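You operate a simulated robot arm through the tools that you are given. There is no shell and no other tool.

You run a simulated robot arm. Do the job below in one go: nothing can be reset, and whatever is moved stays where it is left.

JOB
Swap the mould's teal wrap for the orange one; tag, cap and crank it round.
Fine: the mould on the turn plate, which ends standing there; teal wrap on the blower slide; blue tag in the pocket, new wrap down to the foot, yellow cap on, then the crank; spares and other controls stay. Set down upright: teal wrap.

Only the result counts: the job must be done as asked and must still hold three seconds after the hand-in. Knocking over, shifting, dropping, spilling or breaking anything else fails it. A push-on lid holds only when it is set on centred and level and pressed home; a screw cap is set on level and turned clockwise until tight.

ROBOT AND FRAMES
A 6-joint arm with a two-finger gripper, fixed in place. Base frame: the origin is at the foot of the arm, x ahead of it, y to its left, z up; the work surface is at about z = 800. Lengths are in mm, angles in degrees, forces in N, time in s.
Its first joint turns from -166.0 to 166.0 degrees. Payload 2.45 kg.
The tool frame sits at the grasp point between the pads (the TCP): z along the fingers, y along the line on which they close. The tips reach 20 mm beyond it. Largest opening 140 mm; the body of the gripper starts 168 mm behind the TCP.
Orientation is told as [roll, pitch, yaw] about the base's x, y, z axes, in that order, counted from this pose: with the fingers straight down and closing along the base's y, the tool's x points along the base's -x, its y along +y and its z along -z.

CONTROLS
- The arm moves only by the tool apply_moves. Its argument "plan" is a list of rows, each a list of 6 numbers: the shift along the tool's x, y, z in mm, then the turn, a rotation vector about the tool's x, y, z in degrees. In form: [[x, y, z, wx, wy, wz], ...]. A call has 1 to 20 rows; each row shifts and turns the commanded pose from where the row before left it, along the tool's axes as they then stand. "hand" is the opening, from 0 (shut) to 1 (fully open), set as the call begins (left out, the last holds). Each row takes 0.2 s and may step no farther than 50 mm and 8.6 degrees from the row before; otherwise, or with a gripper value out of range, the whole call is refused. A pose out of reach is approached as far as the arm can. The call stops where the force on the tool passes 40 N (or 10 N more than at its start, if that is more) or the arm is blocked; 0.2 s more then pass. The fingers move at their own pace (about 45 mm/s each) and stop on an object; they squeeze with about 31 N. The grip force told is the motor's: it shows also when the fingers shut on nothing. Time passes only in rows, and 0.2 s behind the last, so rows that do not move let the fingers close. It gives the time, the measured TCP pose, the force on the tool (base axes), the opening and the grip force at its end, in the units of the frame above (readings bear some noise), with the torque about the TCP (base axes, N m) and any sound that the robot's microphone picked up.
- Cameras (640 x 400 px; columns grow to the right, rows downward): "scene" is fixed at [400.6, -650.3, 1399.7]; the picture's right is [0.94, -0.34, 0.00], its down [-0.13, -0.36, -0.92] and it looks along [0.32, 0.87, -0.39] (base axes); focal length 317 px, centre (320, 200). "wrist" rides on the gripper at [78, 11, -209] in the tool frame; the picture's right is [-0.14, 0.99, 0.00], its down [-0.92, -0.13, -0.37] and it looks along [-0.36, -0.05, 0.93] (tool axes); focal length 280 px, centre (320, 200). There is no depth. A picture from a camera that has moved, and an enlarged one, comes with that camera's place and axes in the base frame and with its lens.
- grab_frame(camera): a new picture of that camera. The clock stands still meanwhile.
- close_up(camera, box): a new picture of the part [left, top, right, bottom] of that camera's present view, enlarged. The clock stands still meanwhile.
- close_job(): hands the job in; it is judged then, once.

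Places have to be worked out from the pictures, the camera data and where the tool is seen. Open the gripper and draw the arm clear of the work before you hand the job in, unless the task says otherwise.

The tools are called after "Call:" as a command line: name --pt "numbers of a row" for each row, then --argument value for the rest, lists and objects as JSON in quotes. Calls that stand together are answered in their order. apply_moves: Moves the arm, as the interface text tells. Its arguments: {"type":"object","properties":{"plan":{"type":"array","items":{"type":"array","items":{"type":"number"}}},"hand":{"type":"number"}},"required":["plan"]} The other tools are called the same way: grab_frame (camera) takes a picture; close_up (camera, box) takes an enlarged picture of a part of a camera's view; close_job () hands the job in.

At the start:

```text
clock: 0.0
position: [508.6, 371.2, 1360.3]
orientation: [0.0, 0.0, -0.1]
wrist_force: [-0.2, 0.4, -0.5]
torque: [-0.02, 0.0, 0.01]
finger_gap: 139.8
grip_force: 0.1
```

scene: 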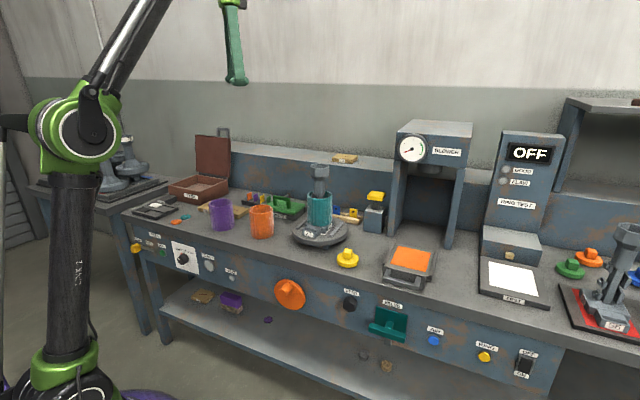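
wrist: 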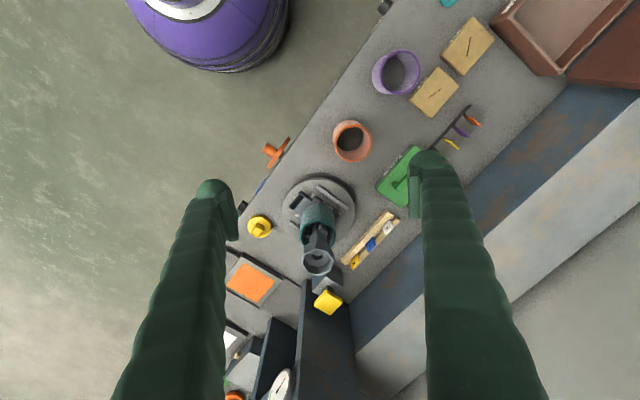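

I start by looking closely at the bench to identify the mould, wraps, cap, tags, blower slide and crank.

Call:
close_up --camera "scene" --box '[120, 160, 280, 260]'

Call:
close_up --camera "scene" --box '[240, 150, 400, 250]'

Call:
close_up --camera "scene" --box '[320, 220, 480, 320]'

Call:
close_up --camera "scene" --box '[120, 230, 320, 355]'

Call:
close_up --camera "scene" --box '[320, 280, 560, 400]'

Call:
close_up --camera "scene" --box '[460, 120, 640, 340]'

Call:
close_up --camera "wrist" --box '[220, 160, 420, 320]'

Call:
close_up --camera "wrist" --box '[340, 0, 560, 160]'

```text
4.00 times, centred on (200, 210) of scene
camera zoom: at [400.6, -650.3, 1399.7], right [0.94, -0.34, 0.0], down [-0.13, -0.36, -0.92], along [0.32, 0.87, -0.39], focal length 1266 px, centre (800, 160)
```

zoom: 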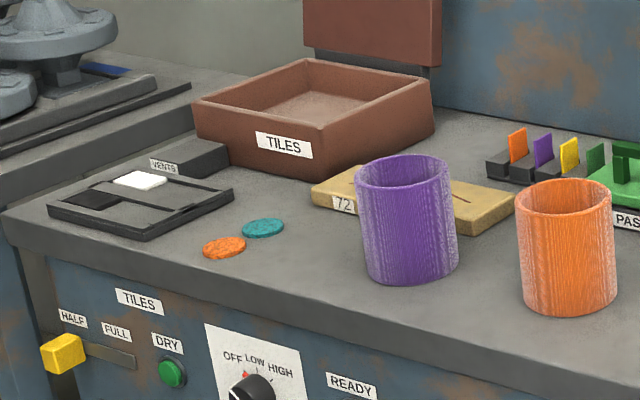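

```text
4.00 times, centred on (320, 200) of scene
camera zoom: at [400.6, -650.3, 1399.7], right [0.94, -0.34, 0.0], down [-0.13, -0.36, -0.92], along [0.32, 0.87, -0.39], focal length 1266 px, centre (320, 200)
```

zoom: 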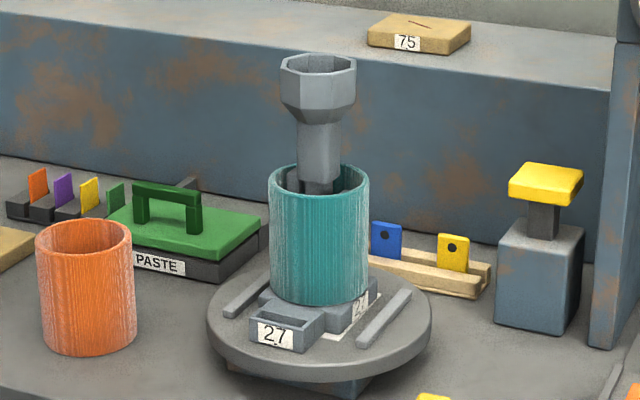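

```text
4.00 times, centred on (400, 270) of scene
camera zoom: at [400.6, -650.3, 1399.7], right [0.94, -0.34, 0.0], down [-0.13, -0.36, -0.92], along [0.32, 0.87, -0.39], focal length 1266 px, centre (0, -80)
```

zoom: 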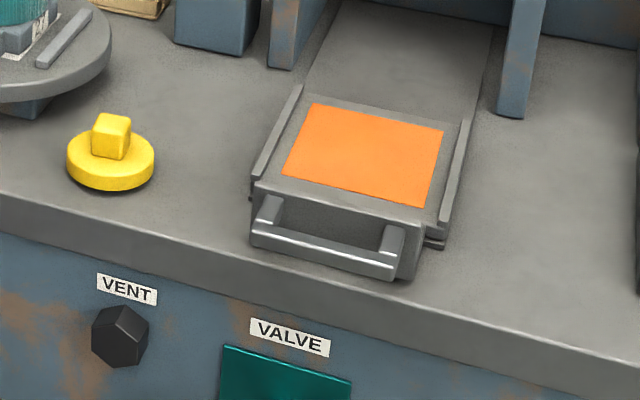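

```text
3.20 times, centred on (220, 292) of scene
camera zoom: at [400.6, -650.3, 1399.7], right [0.94, -0.34, 0.0], down [-0.13, -0.36, -0.92], along [0.32, 0.87, -0.39], focal length 1013 px, centre (640, -96)
```

zoom: 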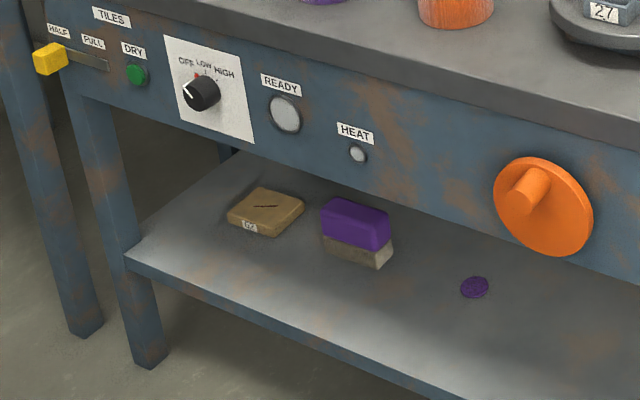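

```text
2.67 times, centred on (440, 340) of scene
camera zoom: at [400.6, -650.3, 1399.7], right [0.94, -0.34, 0.0], down [-0.13, -0.36, -0.92], along [0.32, 0.87, -0.39], focal length 844 px, centre (0, -173)
```

zoom: 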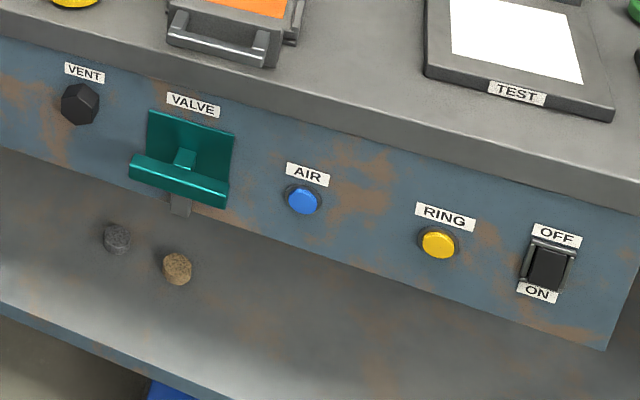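

```text
1.82 times, centred on (550, 230) of scene
camera zoom: at [400.6, -650.3, 1399.7], right [0.94, -0.34, 0.0], down [-0.13, -0.36, -0.92], along [0.32, 0.87, -0.39], focal length 576 px, centre (-98, 146)
```

zoom: 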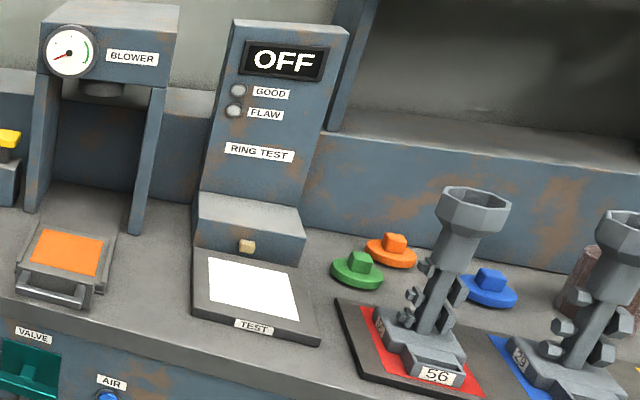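

```text
2.50 times, centred on (320, 240) of wrist
camera zoom: at [431.3, 383.4, 1569.5], right [0.14, 0.99, 0.0], down [0.92, -0.13, 0.37], along [0.36, -0.05, -0.93], focal length 701 px, centre (320, 100)
```

zoom: 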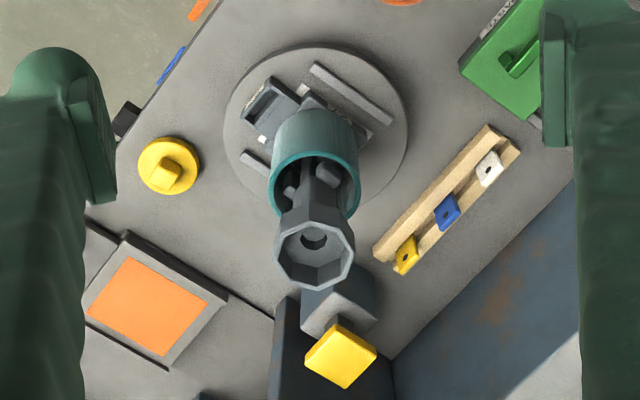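

```text
2.50 times, centred on (450, 80) of wrist
camera zoom: at [431.3, 383.4, 1569.5], right [0.14, 0.99, 0.0], down [0.92, -0.13, 0.37], along [0.36, -0.05, -0.93], focal length 701 px, centre (-5, 500)
```

zoom: 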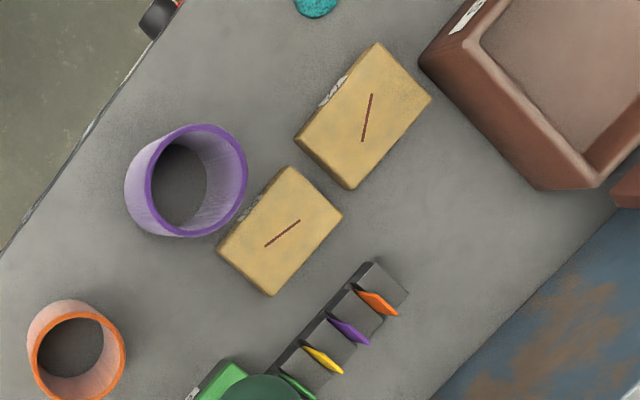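

The mould (27) stands on the turn plate at about (760, 332); the orange wrap, blue tag rack, yellow cap and blower slide are near it, and the orange crank is on the front panel. I move the wrist camera closer for a better look.

Call:
apply_moves --pt "-23 -17.75 27.5 0 0 0" --pt "-23 -17.75 27.5 0 0 0" --pt "-23 -17.75 27.5 0 0 0" --pt "-23 -17.75 27.5 0 0 0" --pt "0 0 0 0 0 0"

Call:
grab_frame --camera "wrist"

Call:
close_up --camera "wrist" --box '[240, 130, 400, 230]'

```text
clock: 1.2
position: [602.1, 300.7, 1252.3]
orientation: [0.0, 0.0, 0.0]
wrist_force: [0.4, -0.2, 0.8]
torque: [-0.02, -0.04, -0.01]
finger_gap: 140.1
grip_force: 0.0
```

```text
taken
camera wrist: at [523.9, 311.7, 1460.3], right [0.14, 0.99, 0.0], down [0.92, -0.13, 0.37], along [0.36, -0.05, -0.93], focal length 280 px, centre (320, 200)
```

wrist: 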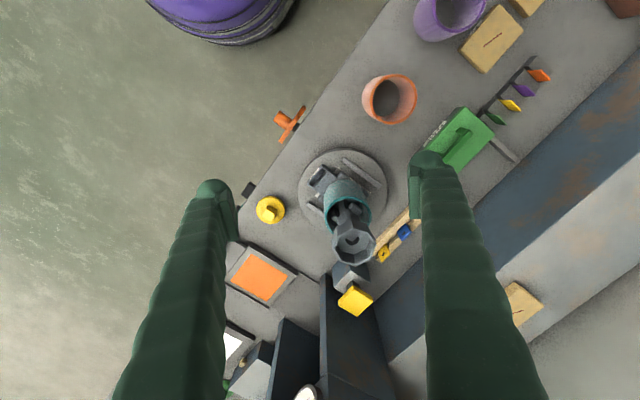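

```text
4.00 times, centred on (320, 180) of wrist
camera zoom: at [523.9, 311.7, 1460.3], right [0.14, 0.99, 0.0], down [0.92, -0.13, 0.37], along [0.36, -0.05, -0.93], focal length 1122 px, centre (320, 280)
```

zoom: 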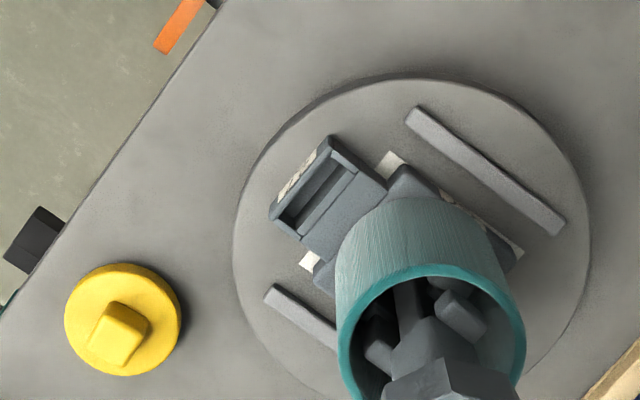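

The bench edge runs at -45° in the base frame. I now move the camera over toward the blower slide and rack side to pin down the slide, cap and tag rack.

Call:
apply_moves --pt "-26.3 -30 12 0 0 0" --pt "-26.3 -30 12 0 0 0" --pt "-26.3 -30 12 0 0 0" --pt "-26.3 -30 12 0 0 0" --pt "-26.3 -30 12 0 0 0" --pt "-26.3 -30 12 0 0 0" --pt "0 0 0 0 0 0"

Call:
grab_frame --camera "wrist"

Call:
close_up --camera "wrist" --box '[230, 100, 430, 225]'

Call:
grab_frame --camera "scene"

```text
clock: 2.8
position: [758.7, 122.3, 1179.3]
orientation: [-0.1, 0.0, 0.1]
wrist_force: [-0.7, -0.9, 0.4]
torque: [-0.01, -0.01, 0.04]
finger_gap: 140.2
grip_force: 0.1
```

```text
taken
camera wrist: at [682.0, 133.7, 1388.7], right [0.14, 0.99, 0.0], down [0.92, -0.13, 0.37], along [0.36, -0.05, -0.93], focal length 280 px, centre (320, 200)
```

wrist: 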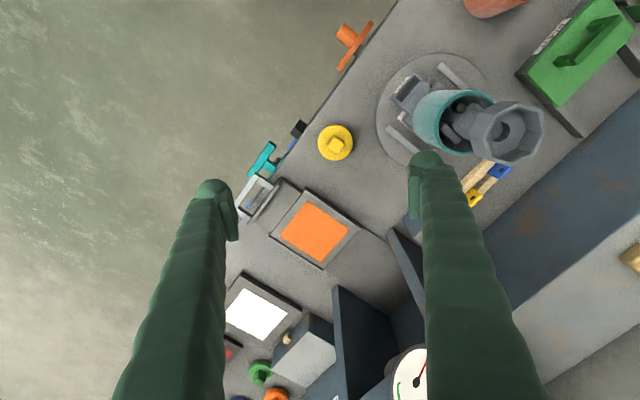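

```text
3.20 times, centred on (330, 162) of wrist
camera zoom: at [682.0, 133.7, 1388.7], right [0.14, 0.99, 0.0], down [0.92, -0.13, 0.37], along [0.36, -0.05, -0.93], focal length 897 px, centre (288, 320)
```

zoom: 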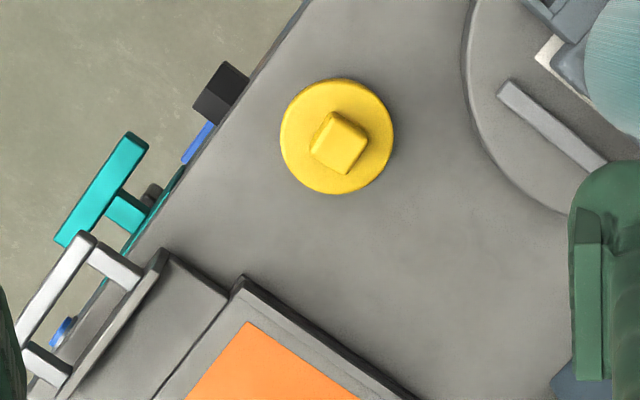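

```text
taken
```

scene: 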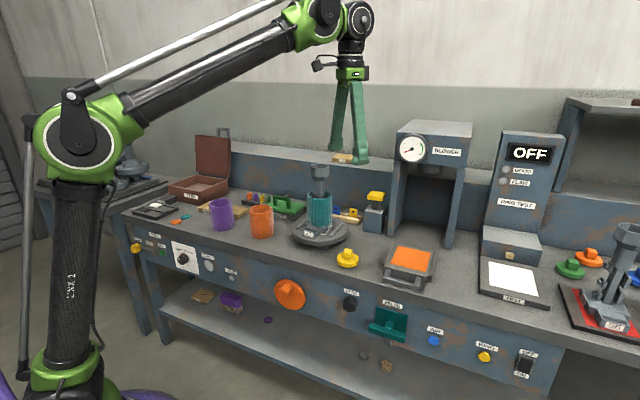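

Let me zoom in on the slide, the rack, the mould, and the crank from this viewpoint.

Call:
close_up --camera "wrist" --box '[225, 160, 385, 280]'

Call:
close_up --camera "wrist" --box '[370, 40, 560, 220]'

Call:
close_up --camera "wrist" --box '[290, 0, 410, 90]'

Call:
close_up --camera "scene" --box '[250, 250, 350, 330]'

Call:
close_up --camera "scene" --box '[285, 155, 375, 255]'

Call:
close_up --camera "scene" --box '[580, 215, 640, 335]'

```text
3.33 times, centred on (305, 220) of wrist
camera zoom: at [682.0, 133.7, 1388.7], right [0.14, 0.99, 0.0], down [0.92, -0.13, 0.37], along [0.36, -0.05, -0.93], focal length 935 px, centre (370, 133)
```

zoom: 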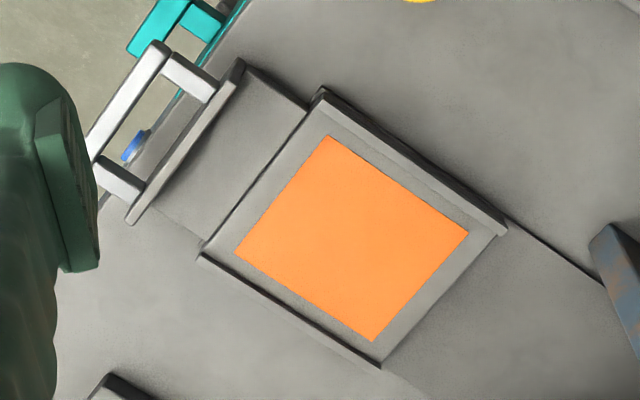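

```text
2.22 times, centred on (465, 130) of wrist
camera zoom: at [682.0, 133.7, 1388.7], right [0.14, 0.99, 0.0], down [0.92, -0.13, 0.37], along [0.36, -0.05, -0.93], focal length 623 px, centre (-2, 356)
```

zoom: 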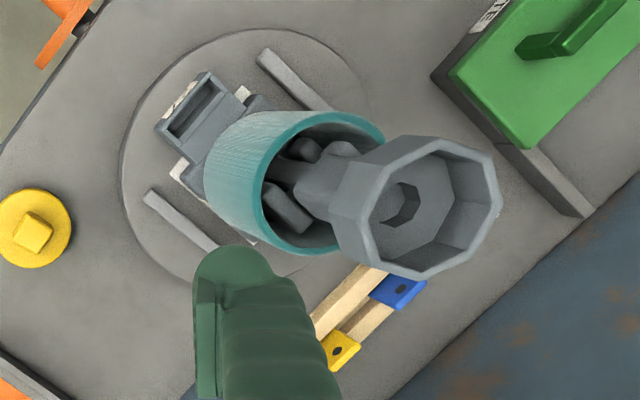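

```text
4.44 times, centred on (350, 45) of wrist
camera zoom: at [682.0, 133.7, 1388.7], right [0.14, 0.99, 0.0], down [0.92, -0.13, 0.37], along [0.36, -0.05, -0.93], focal length 1246 px, centre (187, 889)
```

zoom: 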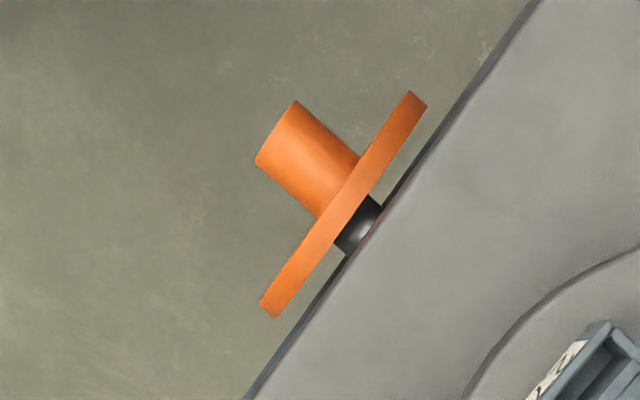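

```text
5.00 times, centred on (300, 290) of scene
camera zoom: at [400.6, -650.3, 1399.7], right [0.94, -0.34, 0.0], down [-0.13, -0.36, -0.92], along [0.32, 0.87, -0.39], focal length 1583 px, centre (420, -250)
```

zoom: 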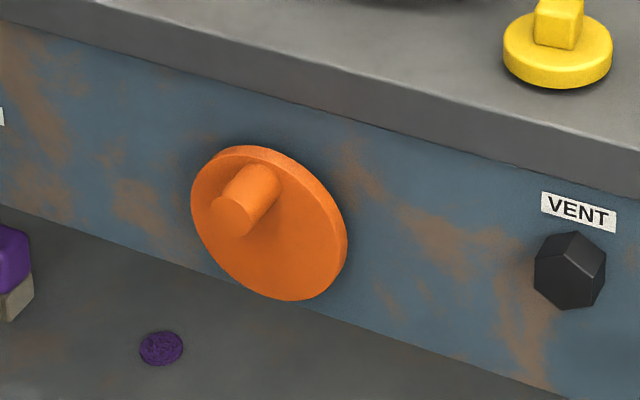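

```text
4.00 times, centred on (330, 205) of scene
camera zoom: at [400.6, -650.3, 1399.7], right [0.94, -0.34, 0.0], down [-0.13, -0.36, -0.92], along [0.32, 0.87, -0.39], focal length 1266 px, centre (280, 180)
```

zoom: 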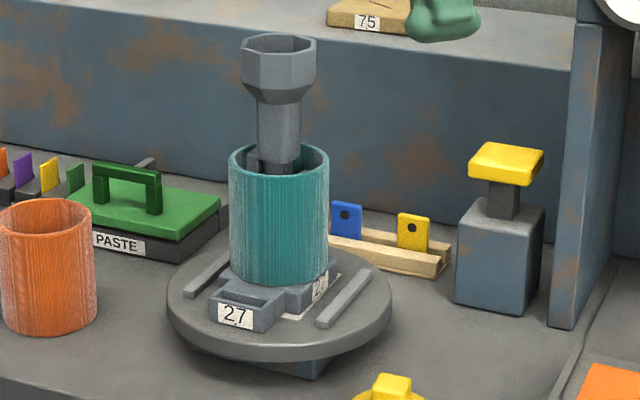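

```text
3.33 times, centred on (610, 275) of scene
camera zoom: at [400.6, -650.3, 1399.7], right [0.94, -0.34, 0.0], down [-0.13, -0.36, -0.92], along [0.32, 0.87, -0.39], focal length 1055 px, centre (-647, -50)
```

zoom: 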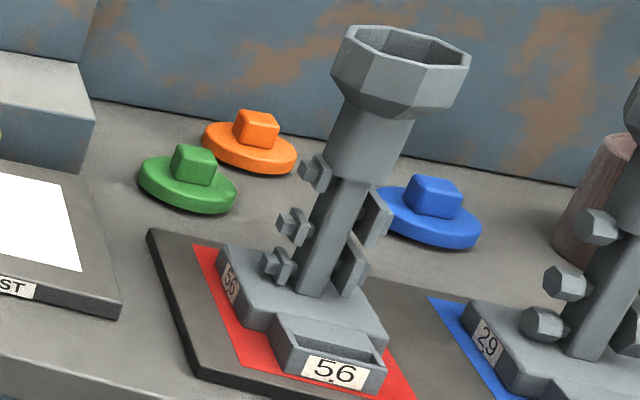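

Cap is at about (786, 150), slide pad centre about (986, 84, 811), mould axis about (757, 333) with head top near z=1085 and wrap top near z=970. Next I move above and look at the tag rack behind the mould, turning the tool so that it closes along the bench direction.

Call:
apply_moves --pt "-13.3 40.8 -2.5 0 0 0" --pt "-13.3 40.8 -2.5 0 0 0" --pt "-13.3 40.8 -2.5 0 0 0" --pt "-13.3 40.8 -2.5 0 0 0" --pt "-13.3 40.8 -2.5 0 0 0" --pt "-13.3 40.8 -2.5 0 0 0" --pt "-13.3 40.8 -2.5 0 0 0" --pt "-13.3 40.8 -2.5 0 0 0" --pt "0 0 0 0 0 -7.5" --pt "0 0 0 0 0 -7.5" --pt "0 0 0 0 0 -7.5" --pt "0 0 0 0 0 -7.5" --pt "0 0 0 0 0 -7.5" --pt "0 0 0 0 0 -7.5" --pt "0 0 0 0 0 0"

Call:
grab_frame --camera "wrist"

Call:
grab_frame --camera "scene"

```text
clock: 6.0
position: [827.9, 420.5, 1161.2]
orientation: [-0.1, 0.0, 45.1]
wrist_force: [-0.2, -0.3, 0.1]
torque: [-0.02, -0.04, -0.01]
finger_gap: 140.0
grip_force: 0.0
out of reach, approached as far as the arm can: row 6, 7, 8
```

```text
taken
camera wrist: at [765.2, 372.7, 1370.5], right [-0.6, 0.8, 0.0], down [0.74, 0.56, 0.37], along [0.29, 0.22, -0.93], focal length 280 px, centre (320, 200)
```

wrist: 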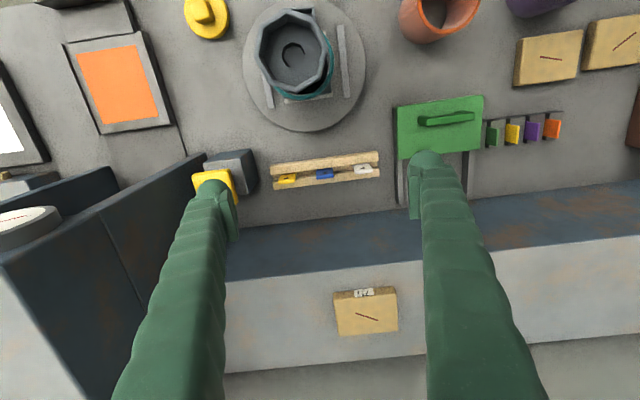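

```text
taken
```

scene: 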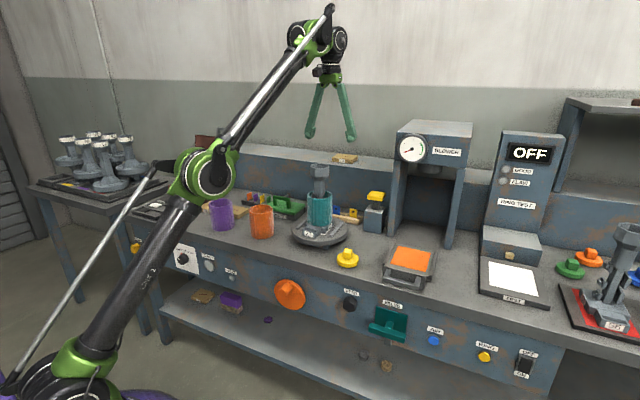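

The straight-down reach at this height ends near radius 929, so I'll need outward tilt for the far places. Let me zoom on the rack, mould top, wraps and slide from this view.

Call:
close_up --camera "wrist" --box '[250, 130, 410, 230]'

Call:
close_up --camera "wrist" --box '[230, 0, 390, 140]'

Call:
close_up --camera "wrist" --box '[380, 0, 540, 100]'

Call:
close_up --camera "wrist" --box '[40, 0, 240, 150]'

```text
4.00 times, centred on (330, 180) of wrist
camera zoom: at [765.2, 372.7, 1370.5], right [-0.6, 0.8, 0.0], down [0.74, 0.56, 0.37], along [0.29, 0.22, -0.93], focal length 1122 px, centre (280, 280)
```

zoom: 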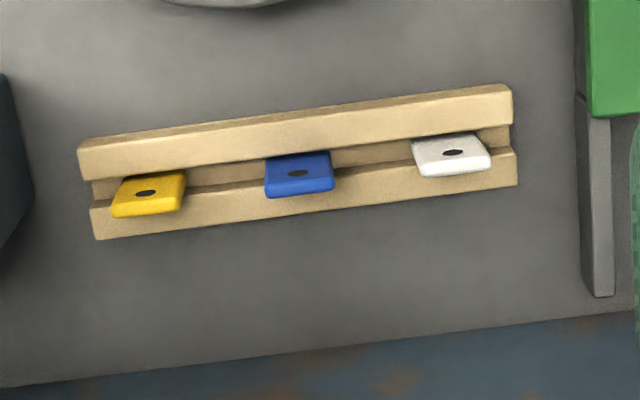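

```text
2.86 times, centred on (310, 70) of wrist
camera zoom: at [765.2, 372.7, 1370.5], right [-0.6, 0.8, 0.0], down [0.74, 0.56, 0.37], along [0.29, 0.22, -0.93], focal length 801 px, centre (349, 571)
```

zoom: 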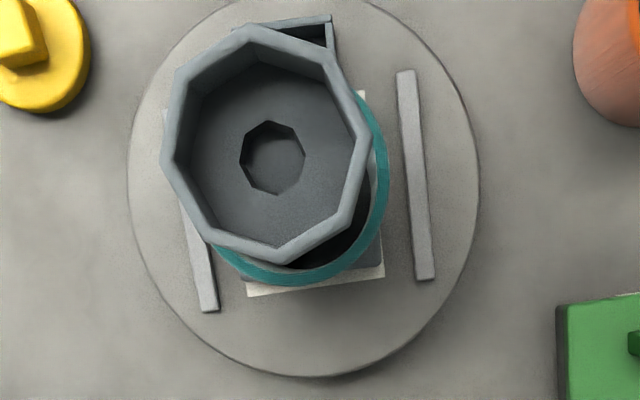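

```text
4.00 times, centred on (460, 50) of wrist
camera zoom: at [765.2, 372.7, 1370.5], right [-0.6, 0.8, 0.0], down [0.74, 0.56, 0.37], along [0.29, 0.22, -0.93], focal length 1122 px, centre (-240, 800)
```

zoom: 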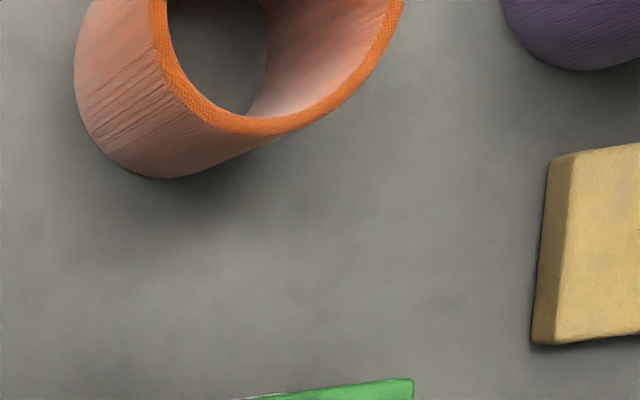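

```text
2.67 times, centred on (140, 75) of wrist
camera zoom: at [765.2, 372.7, 1370.5], right [-0.6, 0.8, 0.0], down [0.74, 0.56, 0.37], along [0.29, 0.22, -0.93], focal length 748 px, centre (800, 533)
```

zoom: 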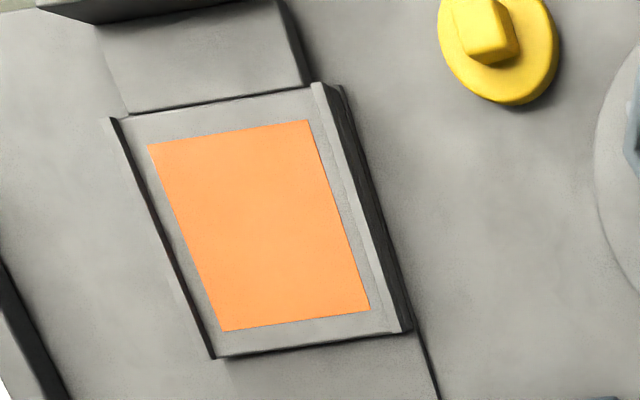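

The tags stand at about w=960 behind the mould, with the blue one at about (884, 473, 835); pad centre refines to (983, 78, 820). I now move back above the mould, turn to yaw 0, tilt 12° outward about the closing axis, and check alignment with the teal wrap.

Call:
apply_moves --pt "22.84 -1.9 -14 0 0 0" --pt "22.84 -1.9 -14 0 0 0" --pt "22.84 -1.9 -14 0 0 0" --pt "22.84 -1.9 -14 0 0 0" --pt "22.84 -1.9 -14 0 0 0" --pt "0 0 0 0 0 7.5" --pt "0 0 0 0 0 7.5" --pt "0 0 0 0 0 7.5" --pt "0 0 0 0 0 7.5" --pt "0 0 0 0 0 7.5" --pt "0 0 0 0 0 7.5" --pt "0 0 0 0 -6 0" --pt "0 0 0 0 -6 0" --pt "0 0 0 0 0 0"

Call:
grab_frame --camera "wrist"

Call:
grab_frame --camera "scene"

```text
clock: 9.0
position: [753.9, 331.3, 1230.3]
orientation: [0.0, -12.0, 0.0]
wrist_force: [0.5, -1.0, -0.3]
torque: [0.01, 0.0, 0.0]
finger_gap: 139.7
grip_force: 0.0
```

```text
taken
camera wrist: at [634.5, 344.1, 1419.8], right [0.14, 0.99, 0.03], down [0.82, -0.13, 0.55], along [0.55, -0.05, -0.83], focal length 280 px, centre (320, 200)
```

wrist: 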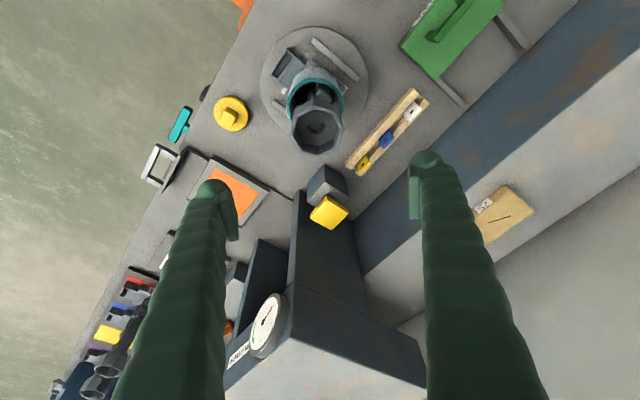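

```text
taken
```

scene: 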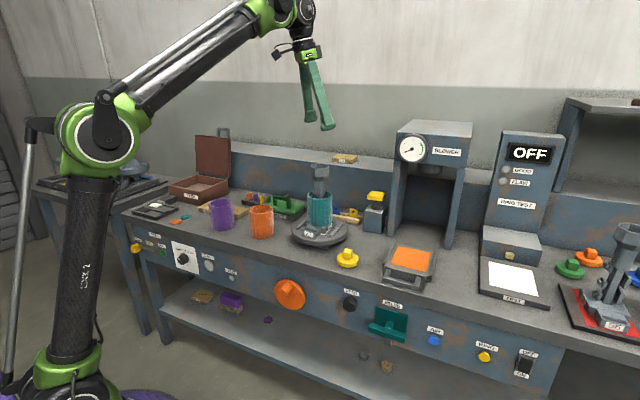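

Fingers and mould look roughly aligned; I zoom on the mould head and wrap for a fine position estimate.

Call:
close_up --camera "wrist" --box '[255, 25, 375, 160]'

Call:
close_up --camera "scene" --box '[290, 155, 350, 250]'

```text
2.96 times, centred on (315, 92) of wrist
camera zoom: at [634.5, 344.1, 1419.8], right [0.14, 0.99, 0.03], down [0.82, -0.13, 0.55], along [0.55, -0.05, -0.83], focal length 831 px, centre (335, 518)
```

zoom: 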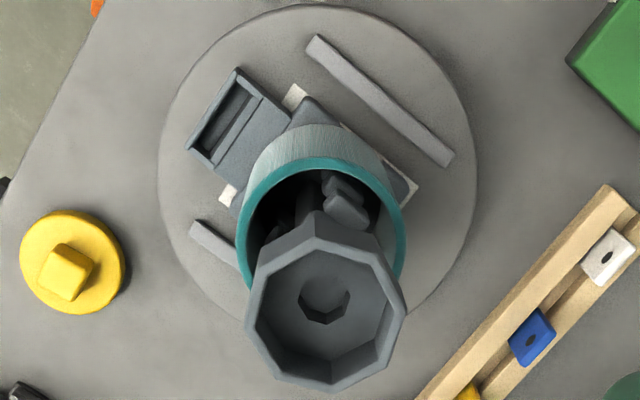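

```text
4.21 times, centred on (320, 202) of scene
camera zoom: at [400.6, -650.3, 1399.7], right [0.94, -0.34, 0.0], down [-0.13, -0.36, -0.92], along [0.32, 0.87, -0.39], focal length 1333 px, centre (320, 190)
```

zoom: 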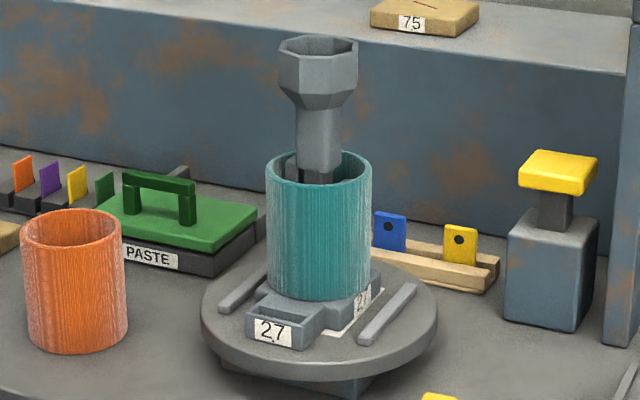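

Mould axis is at (753.5, 334); I shift 2.5 mm in y and descend straight down around the head, stopping partway to check.

Call:
apply_moves --pt "5.78 0.3 27.19 0 0 0" --pt "5.78 0.3 27.19 0 0 0" --pt "5.78 0.3 27.19 0 0 0" --pt "5.78 0.3 27.19 0 0 0" --pt "5.78 0.3 27.19 0 0 0" --pt "5.78 0.3 27.19 0 0 0" --pt "5.78 0.3 27.19 0 0 0" --pt "5.78 0.3 27.19 0 0 0" --pt "0 0 0 0 0 0"

Call:
grab_frame --camera "wrist"

Call:
close_up --camera "scene" --box '[260, 100, 380, 250]'

```text
clock: 11.0
position: [752.4, 333.2, 1009.1]
orientation: [0.0, -12.1, 0.0]
wrist_force: [-0.2, 0.4, 0.2]
torque: [0.02, -0.01, -0.01]
finger_gap: 140.0
grip_force: 0.0
```

```text
taken
camera wrist: at [632.4, 344.3, 1198.1], right [0.13, 0.99, 0.03], down [0.82, -0.13, 0.55], along [0.55, -0.05, -0.83], focal length 280 px, centre (320, 200)
```

wrist: 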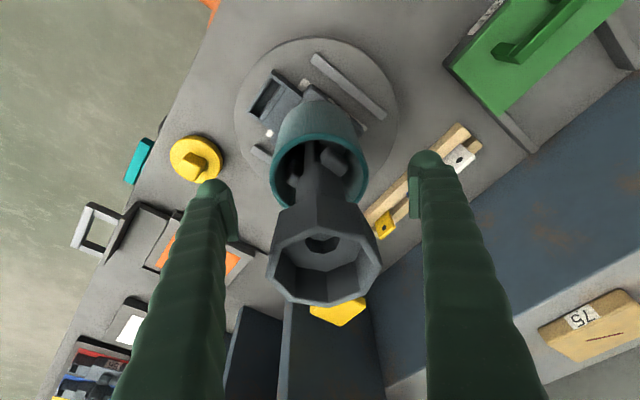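

```text
2.67 times, centred on (320, 175) of scene
camera zoom: at [400.6, -650.3, 1399.7], right [0.94, -0.34, 0.0], down [-0.13, -0.36, -0.92], along [0.32, 0.87, -0.39], focal length 844 px, centre (320, 267)
```

zoom: 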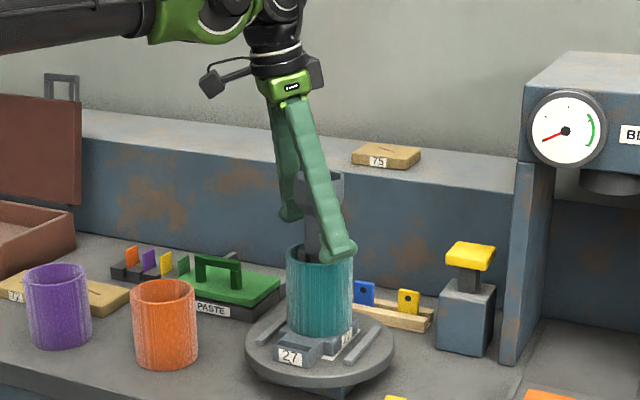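

Wrap centre reads (752, 334), matching the TCP. I descend to z≈952 and close on the wrap.

Call:
apply_moves --pt "3.95 0.2 18.6 0 0 0" --pt "3.95 0.2 18.6 0 0 0" --pt "3.95 0.2 18.6 0 0 0" --pt "0 0 0 0 0 0"

Call:
apply_moves --pt "0 0 0 0 0 0" --pt "0 0 0 0 0 0" --pt "0 0 0 0 0 0" --pt "0 0 0 0 0 0" --pt "0 0 0 0 0 0" --pt "0 0 0 0 0 0" --pt "0 0 0 0 0 0" --hand 0

Call:
close_up --camera "scene" --box '[260, 100, 380, 250]'

Call:
grab_frame --camera "wrist"

```text
clock: 12.0
position: [752.2, 335.1, 951.3]
orientation: [0.0, -12.0, 0.0]
wrist_force: [0.5, 0.5, -0.4]
torque: [0.03, 0.01, 0.0]
finger_gap: 140.1
grip_force: 0.1
```

```text
clock: 13.6
position: [753.2, 335.0, 952.5]
orientation: [-0.1, -11.9, 0.1]
wrist_force: [1.2, 0.2, 2.9]
torque: [0.1, 0.04, -0.02]
finger_gap: 97.5
grip_force: 31.3
```

```text
2.67 times, centred on (320, 175) of scene
camera zoom: at [400.6, -650.3, 1399.7], right [0.94, -0.34, 0.0], down [-0.13, -0.36, -0.92], along [0.32, 0.87, -0.39], focal length 844 px, centre (320, 267)
```

zoom: 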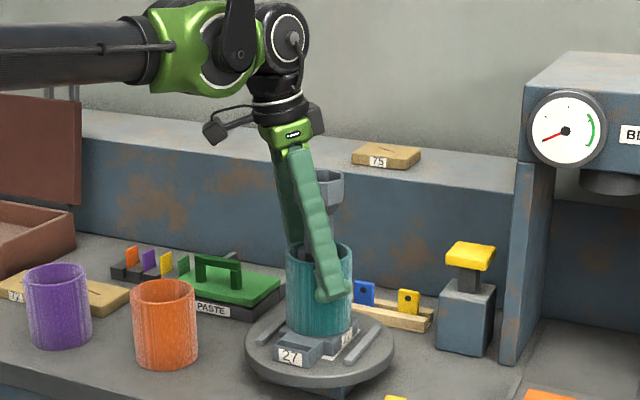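

```text
taken
camera wrist: at [633.9, 346.1, 1140.4], right [0.13, 0.99, 0.03], down [0.82, -0.13, 0.55], along [0.55, -0.05, -0.83], focal length 280 px, centre (320, 200)
```

wrist: 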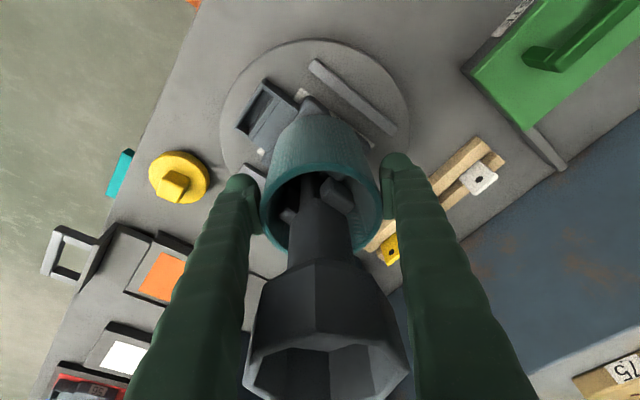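

The fingers hold the wrap at a 97.5 mm gap with 31 N. I lift slowly straight up by 30 mm and check.

Call:
apply_moves --pt "-1.25 0 -5.87 0 0 0" --pt "-1.66 0 -7.82 0 0 0" --pt "-1.66 0 -7.82 0 0 0" --pt "-1.66 0 -7.82 0 0 0" --pt "0 0 0 0 0 0"

Call:
grab_frame --camera "wrist"

Call:
close_up --camera "scene" --box '[260, 100, 380, 250]'

```text
clock: 14.8
position: [752.7, 334.8, 981.2]
orientation: [0.0, -11.9, 0.0]
wrist_force: [0.1, 0.2, -0.7]
torque: [-0.04, -0.02, 0.0]
finger_gap: 97.1
grip_force: 31.1
```

```text
taken
camera wrist: at [633.6, 346.7, 1170.0], right [0.13, 0.99, 0.03], down [0.82, -0.13, 0.55], along [0.55, -0.05, -0.83], focal length 280 px, centre (320, 200)
```

wrist: 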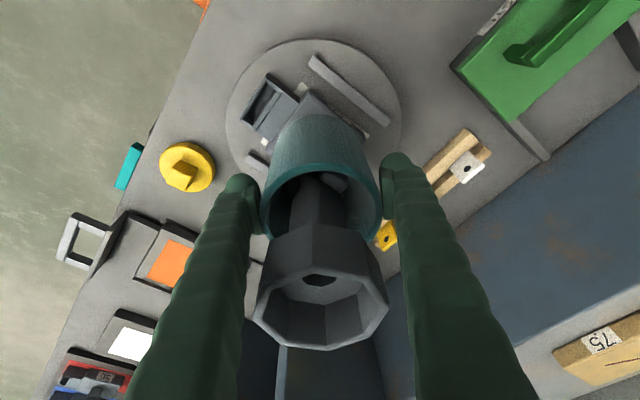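

```text
2.67 times, centred on (320, 175) of scene
camera zoom: at [400.6, -650.3, 1399.7], right [0.94, -0.34, 0.0], down [-0.13, -0.36, -0.92], along [0.32, 0.87, -0.39], focal length 844 px, centre (320, 267)
```

zoom: 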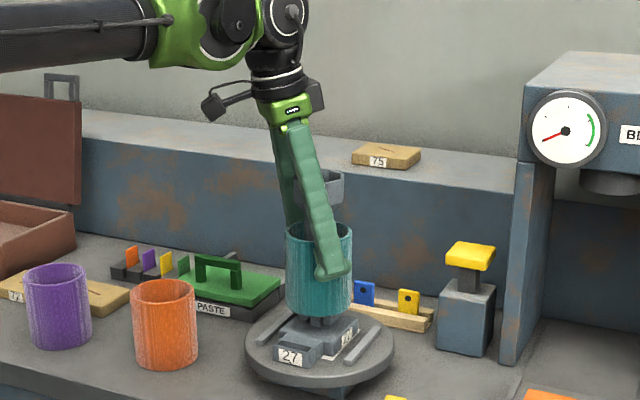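

The wrap rises freely and the mould stays put. I continue lifting straight until the wrap clears the head.

Call:
apply_moves --pt "-3.33 0 -15.65 0 0 0" --pt "-3.33 0 -15.65 0 0 0" --pt "-3.33 0 -15.65 0 0 0" --pt "-3.33 0 -15.65 0 0 0" --pt "-3.33 0 -15.65 0 0 0" --pt "-3.33 0 -15.65 0 0 0" --pt "-3.33 0 -15.65 0 0 0" --pt "-3.33 0 -15.65 0 0 0" --pt "-3.33 0 -15.65 0 0 0" --pt "-3.33 0 -15.65 0 0 0" --pt "-3.33 0 -15.65 0 0 0" --pt "-3.33 0 -15.65 0 0 0" --pt "-3.33 0 -15.65 0 0 0" --pt "-3.33 0 -15.65 0 0 0" --pt "0 0 0 0 0 0"

Call:
grab_frame --camera "scene"

Call:
close_up --camera "scene" --box '[260, 80, 380, 250]'

Call:
grab_frame --camera "wrist"

```text
clock: 18.0
position: [753.6, 337.0, 1206.8]
orientation: [0.0, -12.0, 0.0]
wrist_force: [-0.5, 0.5, -0.3]
torque: [0.0, 0.01, 0.02]
finger_gap: 97.0
grip_force: 31.2
```

```text
taken
```

scene: 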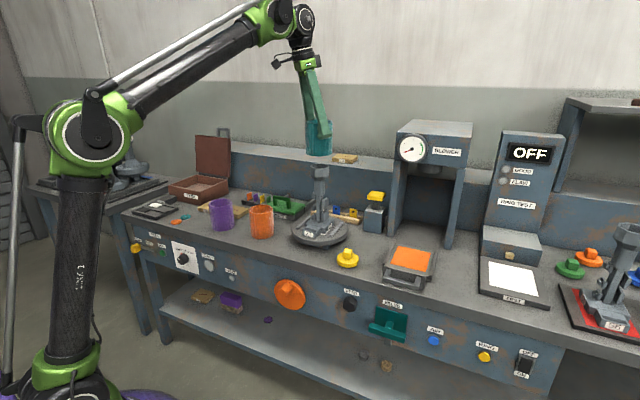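

```text
2.35 times, centred on (320, 165) of scene
camera zoom: at [400.6, -650.3, 1399.7], right [0.94, -0.34, 0.0], down [-0.13, -0.36, -0.92], along [0.32, 0.87, -0.39], focal length 745 px, centre (320, 282)
```

zoom: 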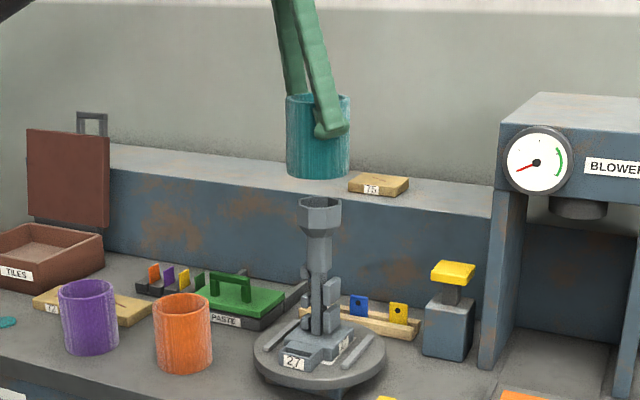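

```text
taken
camera wrist: at [633.0, 347.8, 1395.0], right [0.13, 0.99, 0.03], down [0.82, -0.13, 0.55], along [0.55, -0.05, -0.83], focal length 280 px, centre (320, 200)
```

wrist: 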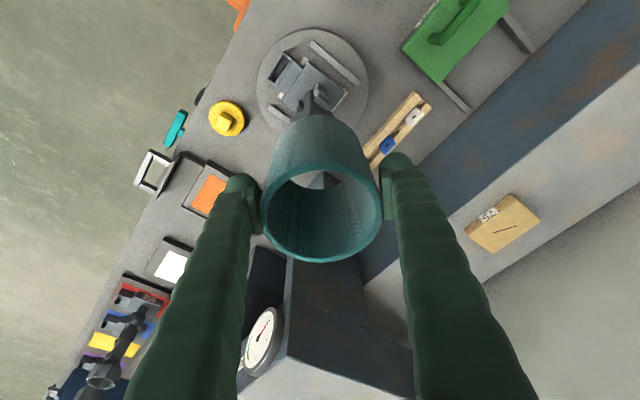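

Teal wrap is off and upright. I carry it over toward the slide, descending once clear of the mould.

Call:
apply_moves --pt "-11.7 -32 2.5 0 0 0" --pt "-11.7 -32 2.5 0 0 0" --pt "-11.7 -32 2.5 0 0 0" --pt "-11.7 -32 2.5 0 0 0" --pt "-11.7 -32 2.5 0 0 0" --pt "7.62 0 35.9 0 0 0" --pt "7.62 0 35.9 0 0 0" --pt "7.62 0 35.9 0 0 0" --pt "7.62 0 35.9 0 0 0" --pt "7.62 0 35.9 0 0 0" --pt "7.62 0 35.9 0 0 0" --pt "0 0 0 0 0 0"

Call:
apply_moves --pt "-27.2 -16.5 5.8 0 0 0" --pt "-27.2 -16.5 5.8 0 0 0" --pt "-27.2 -16.5 5.8 0 0 0" --pt "-27.2 -16.5 5.8 0 0 0" --pt "-27.2 -16.5 5.8 0 0 0" --pt "-27.2 -16.5 5.8 0 0 0" --pt "0 0 0 0 0 0"

Call:
grab_frame --camera "scene"

Call:
grab_frame --camera "wrist"

Call:
close_up --camera "scene" --box '[350, 150, 480, 300]'

```text
clock: 20.6
position: [811.8, 176.4, 987.5]
orientation: [0.0, -11.9, -0.1]
wrist_force: [0.1, -0.5, -1.0]
torque: [-0.03, -0.01, -0.01]
finger_gap: 97.1
grip_force: 30.7
```

```text
clock: 22.2
position: [981.4, 77.7, 985.4]
orientation: [0.0, -12.0, 0.0]
wrist_force: [-0.4, -0.9, -0.8]
torque: [0.02, 0.01, -0.01]
finger_gap: 97.2
grip_force: 31.2
```

```text
taken
```

scene: 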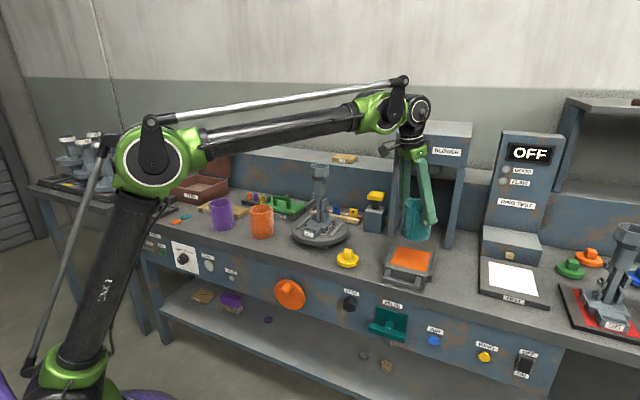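

```text
taken
camera wrist: at [860.6, 88.5, 1174.7], right [0.13, 0.99, 0.03], down [0.82, -0.13, 0.55], along [0.55, -0.05, -0.83], focal length 280 px, centre (320, 200)
```

wrist: 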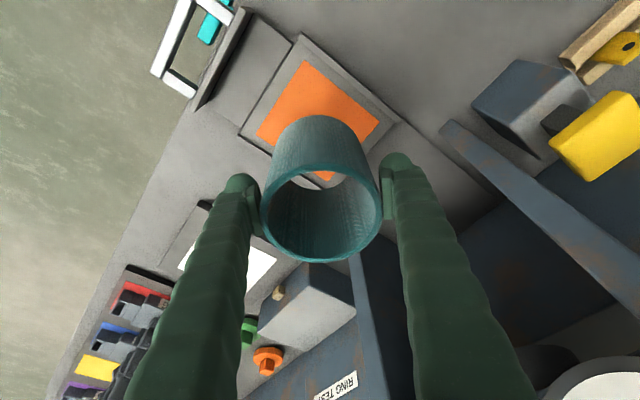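

```text
2.67 times, centred on (415, 225) of scene
camera zoom: at [400.6, -650.3, 1399.7], right [0.94, -0.34, 0.0], down [-0.13, -0.36, -0.92], along [0.32, 0.87, -0.39], focal length 844 px, centre (67, 133)
```

zoom: 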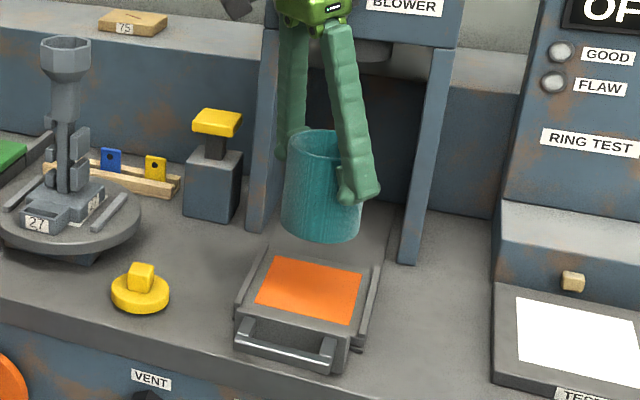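

Position over the pad is good. I lower to just above the pad, then creep down.

Call:
apply_moves --pt "3.12 0 14.67 0 0 0" --pt "3.12 0 14.67 0 0 0" --pt "3.12 0 14.67 0 0 0" --pt "3.12 0 14.67 0 0 0" --pt "2.5 0 11.74 0 0 0" --pt "0 0 0 0 0 0"

Call:
close_up --camera "scene" --box '[350, 150, 480, 300]'

Call:
grab_frame --camera "wrist"

```text
clock: 23.6
position: [981.8, 77.6, 913.2]
orientation: [0.0, -12.0, 0.0]
wrist_force: [0.1, -0.2, -0.3]
torque: [0.0, 0.02, 0.03]
finger_gap: 96.9
grip_force: 31.5
```

```text
2.67 times, centred on (415, 225) of scene
camera zoom: at [400.6, -650.3, 1399.7], right [0.94, -0.34, 0.0], down [-0.13, -0.36, -0.92], along [0.32, 0.87, -0.39], focal length 844 px, centre (67, 133)
```

zoom: 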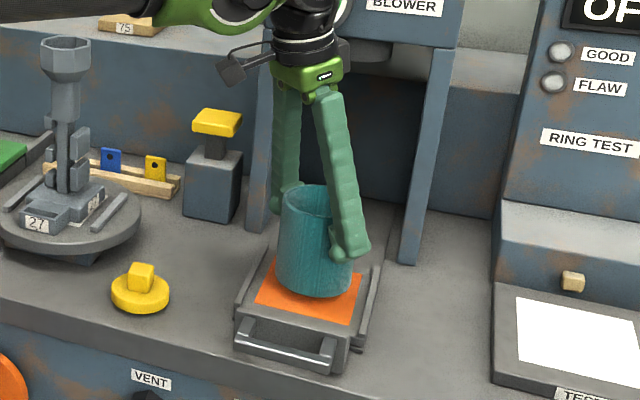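

```text
taken
camera wrist: at [860.8, 88.4, 1102.0], right [0.13, 0.99, 0.03], down [0.82, -0.13, 0.55], along [0.55, -0.05, -0.83], focal length 280 px, centre (320, 200)
```

wrist: 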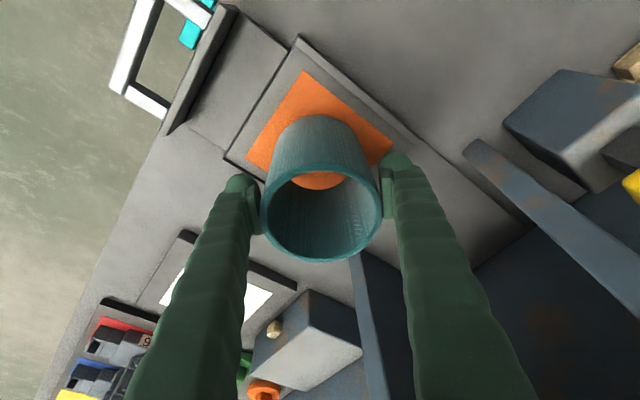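

Wrap is just above the pad. I creep down in 2 mm steps watching the force.

Call:
apply_moves --pt "0.42 0 1.96 0 0 0" --pt "0.42 0 1.96 0 0 0" --pt "0.42 0 1.96 0 0 0" --pt "0.42 0 1.96 0 0 0" --pt "0.42 0 1.96 0 0 0"

Call:
apply_moves --pt "0.21 0 0.98 0 0 0" --pt "0.21 0 0.98 0 0 0" --pt "0.21 0 0.98 0 0 0"

Call:
close_up --camera "scene" --box '[370, 200, 460, 300]'

```text
clock: 24.8
position: [980.2, 76.3, 904.2]
orientation: [0.0, -12.0, 0.0]
wrist_force: [0.4, 0.6, -0.7]
torque: [0.01, 0.01, 0.02]
finger_gap: 96.8
grip_force: 31.3
```

```text
clock: 25.6
position: [980.9, 76.3, 901.5]
orientation: [0.0, -12.1, 0.0]
wrist_force: [-0.3, -0.1, -0.5]
torque: [0.0, 0.0, 0.0]
finger_gap: 96.8
grip_force: 30.6
```

```text
4.00 times, centred on (415, 250) of scene
camera zoom: at [400.6, -650.3, 1399.7], right [0.94, -0.34, 0.0], down [-0.13, -0.36, -0.92], along [0.32, 0.87, -0.39], focal length 1266 px, centre (-60, 0)
```

zoom: 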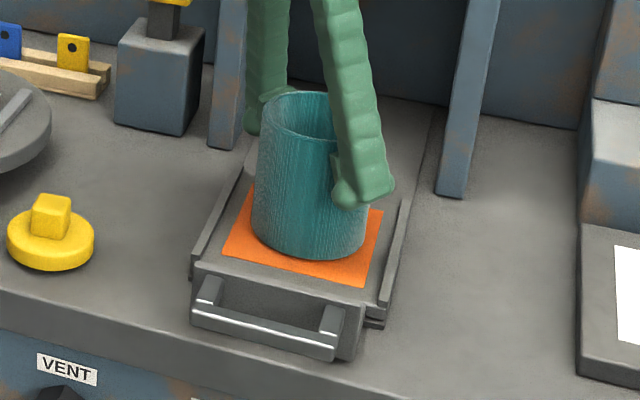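

No contact yet; I keep creeping down 1 mm at a time.

Call:
apply_moves --pt "0.21 0 0.98 0 0 0" --pt "0.21 0 0.98 0 0 0" --pt "0.21 0 0.98 0 0 0"

Call:
apply_moves --pt "0.21 0 0.98 0 0 0" --pt "0.21 0 0.98 0 0 0"

```text
clock: 26.4
position: [980.9, 76.6, 898.8]
orientation: [0.0, -11.9, 0.0]
wrist_force: [4.7, 0.3, 10.3]
torque: [0.42, -0.16, -0.16]
finger_gap: 97.0
grip_force: 30.6
```

```text
clock: 27.0
position: [980.0, 76.6, 897.3]
orientation: [0.0, -12.0, 0.0]
wrist_force: [8.1, 1.7, 35.8]
torque: [0.36, 0.32, -0.4]
finger_gap: 96.9
grip_force: 30.6
```

Contact at z≈899. I ease up 1.5 mm to relieve the press, then open the hand.

Call:
apply_moves --pt "-0.31 0 -1.47 0 0 0" --pt "0 0 0 0 0 0"

Call:
apply_moves --pt "0 0 0 0 0 0" --pt "0 0 0 0 0 0" --pt "0 0 0 0 0 0" --pt "0 0 0 0 0 0" --hand 1

Call:
close_up --camera "scene" --box '[370, 200, 460, 300]'

Call:
grab_frame --camera "wrist"

```text
clock: 27.6
position: [980.4, 77.0, 897.4]
orientation: [0.1, -12.1, 0.0]
wrist_force: [4.3, 0.6, 10.9]
torque: [0.04, -0.01, -0.04]
finger_gap: 96.7
grip_force: 31.3
```

```text
clock: 28.6
position: [980.0, 76.5, 897.2]
orientation: [0.0, -12.0, 0.0]
wrist_force: [-0.2, 0.2, 0.6]
torque: [0.01, -0.02, 0.0]
finger_gap: 140.0
grip_force: 0.1
```

```text
4.00 times, centred on (415, 250) of scene
camera zoom: at [400.6, -650.3, 1399.7], right [0.94, -0.34, 0.0], down [-0.13, -0.36, -0.92], along [0.32, 0.87, -0.39], focal length 1266 px, centre (-60, 0)
```

zoom: 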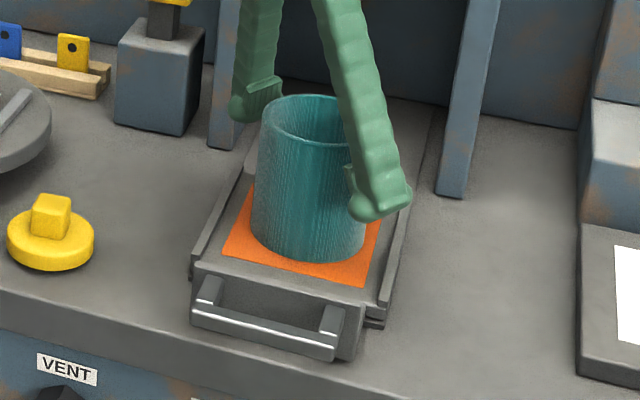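

```text
taken
camera wrist: at [860.8, 88.2, 1086.0], right [0.13, 0.99, 0.03], down [0.82, -0.13, 0.55], along [0.55, -0.05, -0.83], focal length 280 px, centre (320, 200)
```

wrist: 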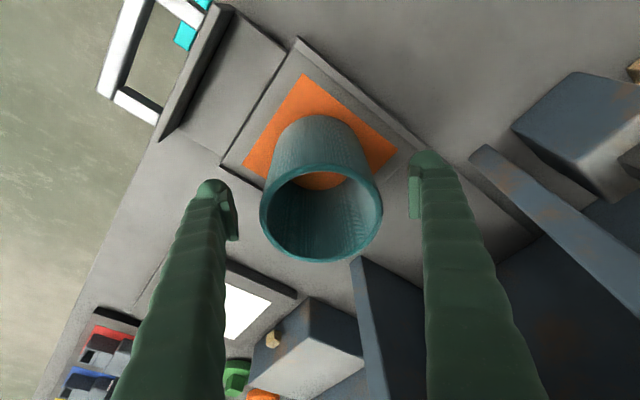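

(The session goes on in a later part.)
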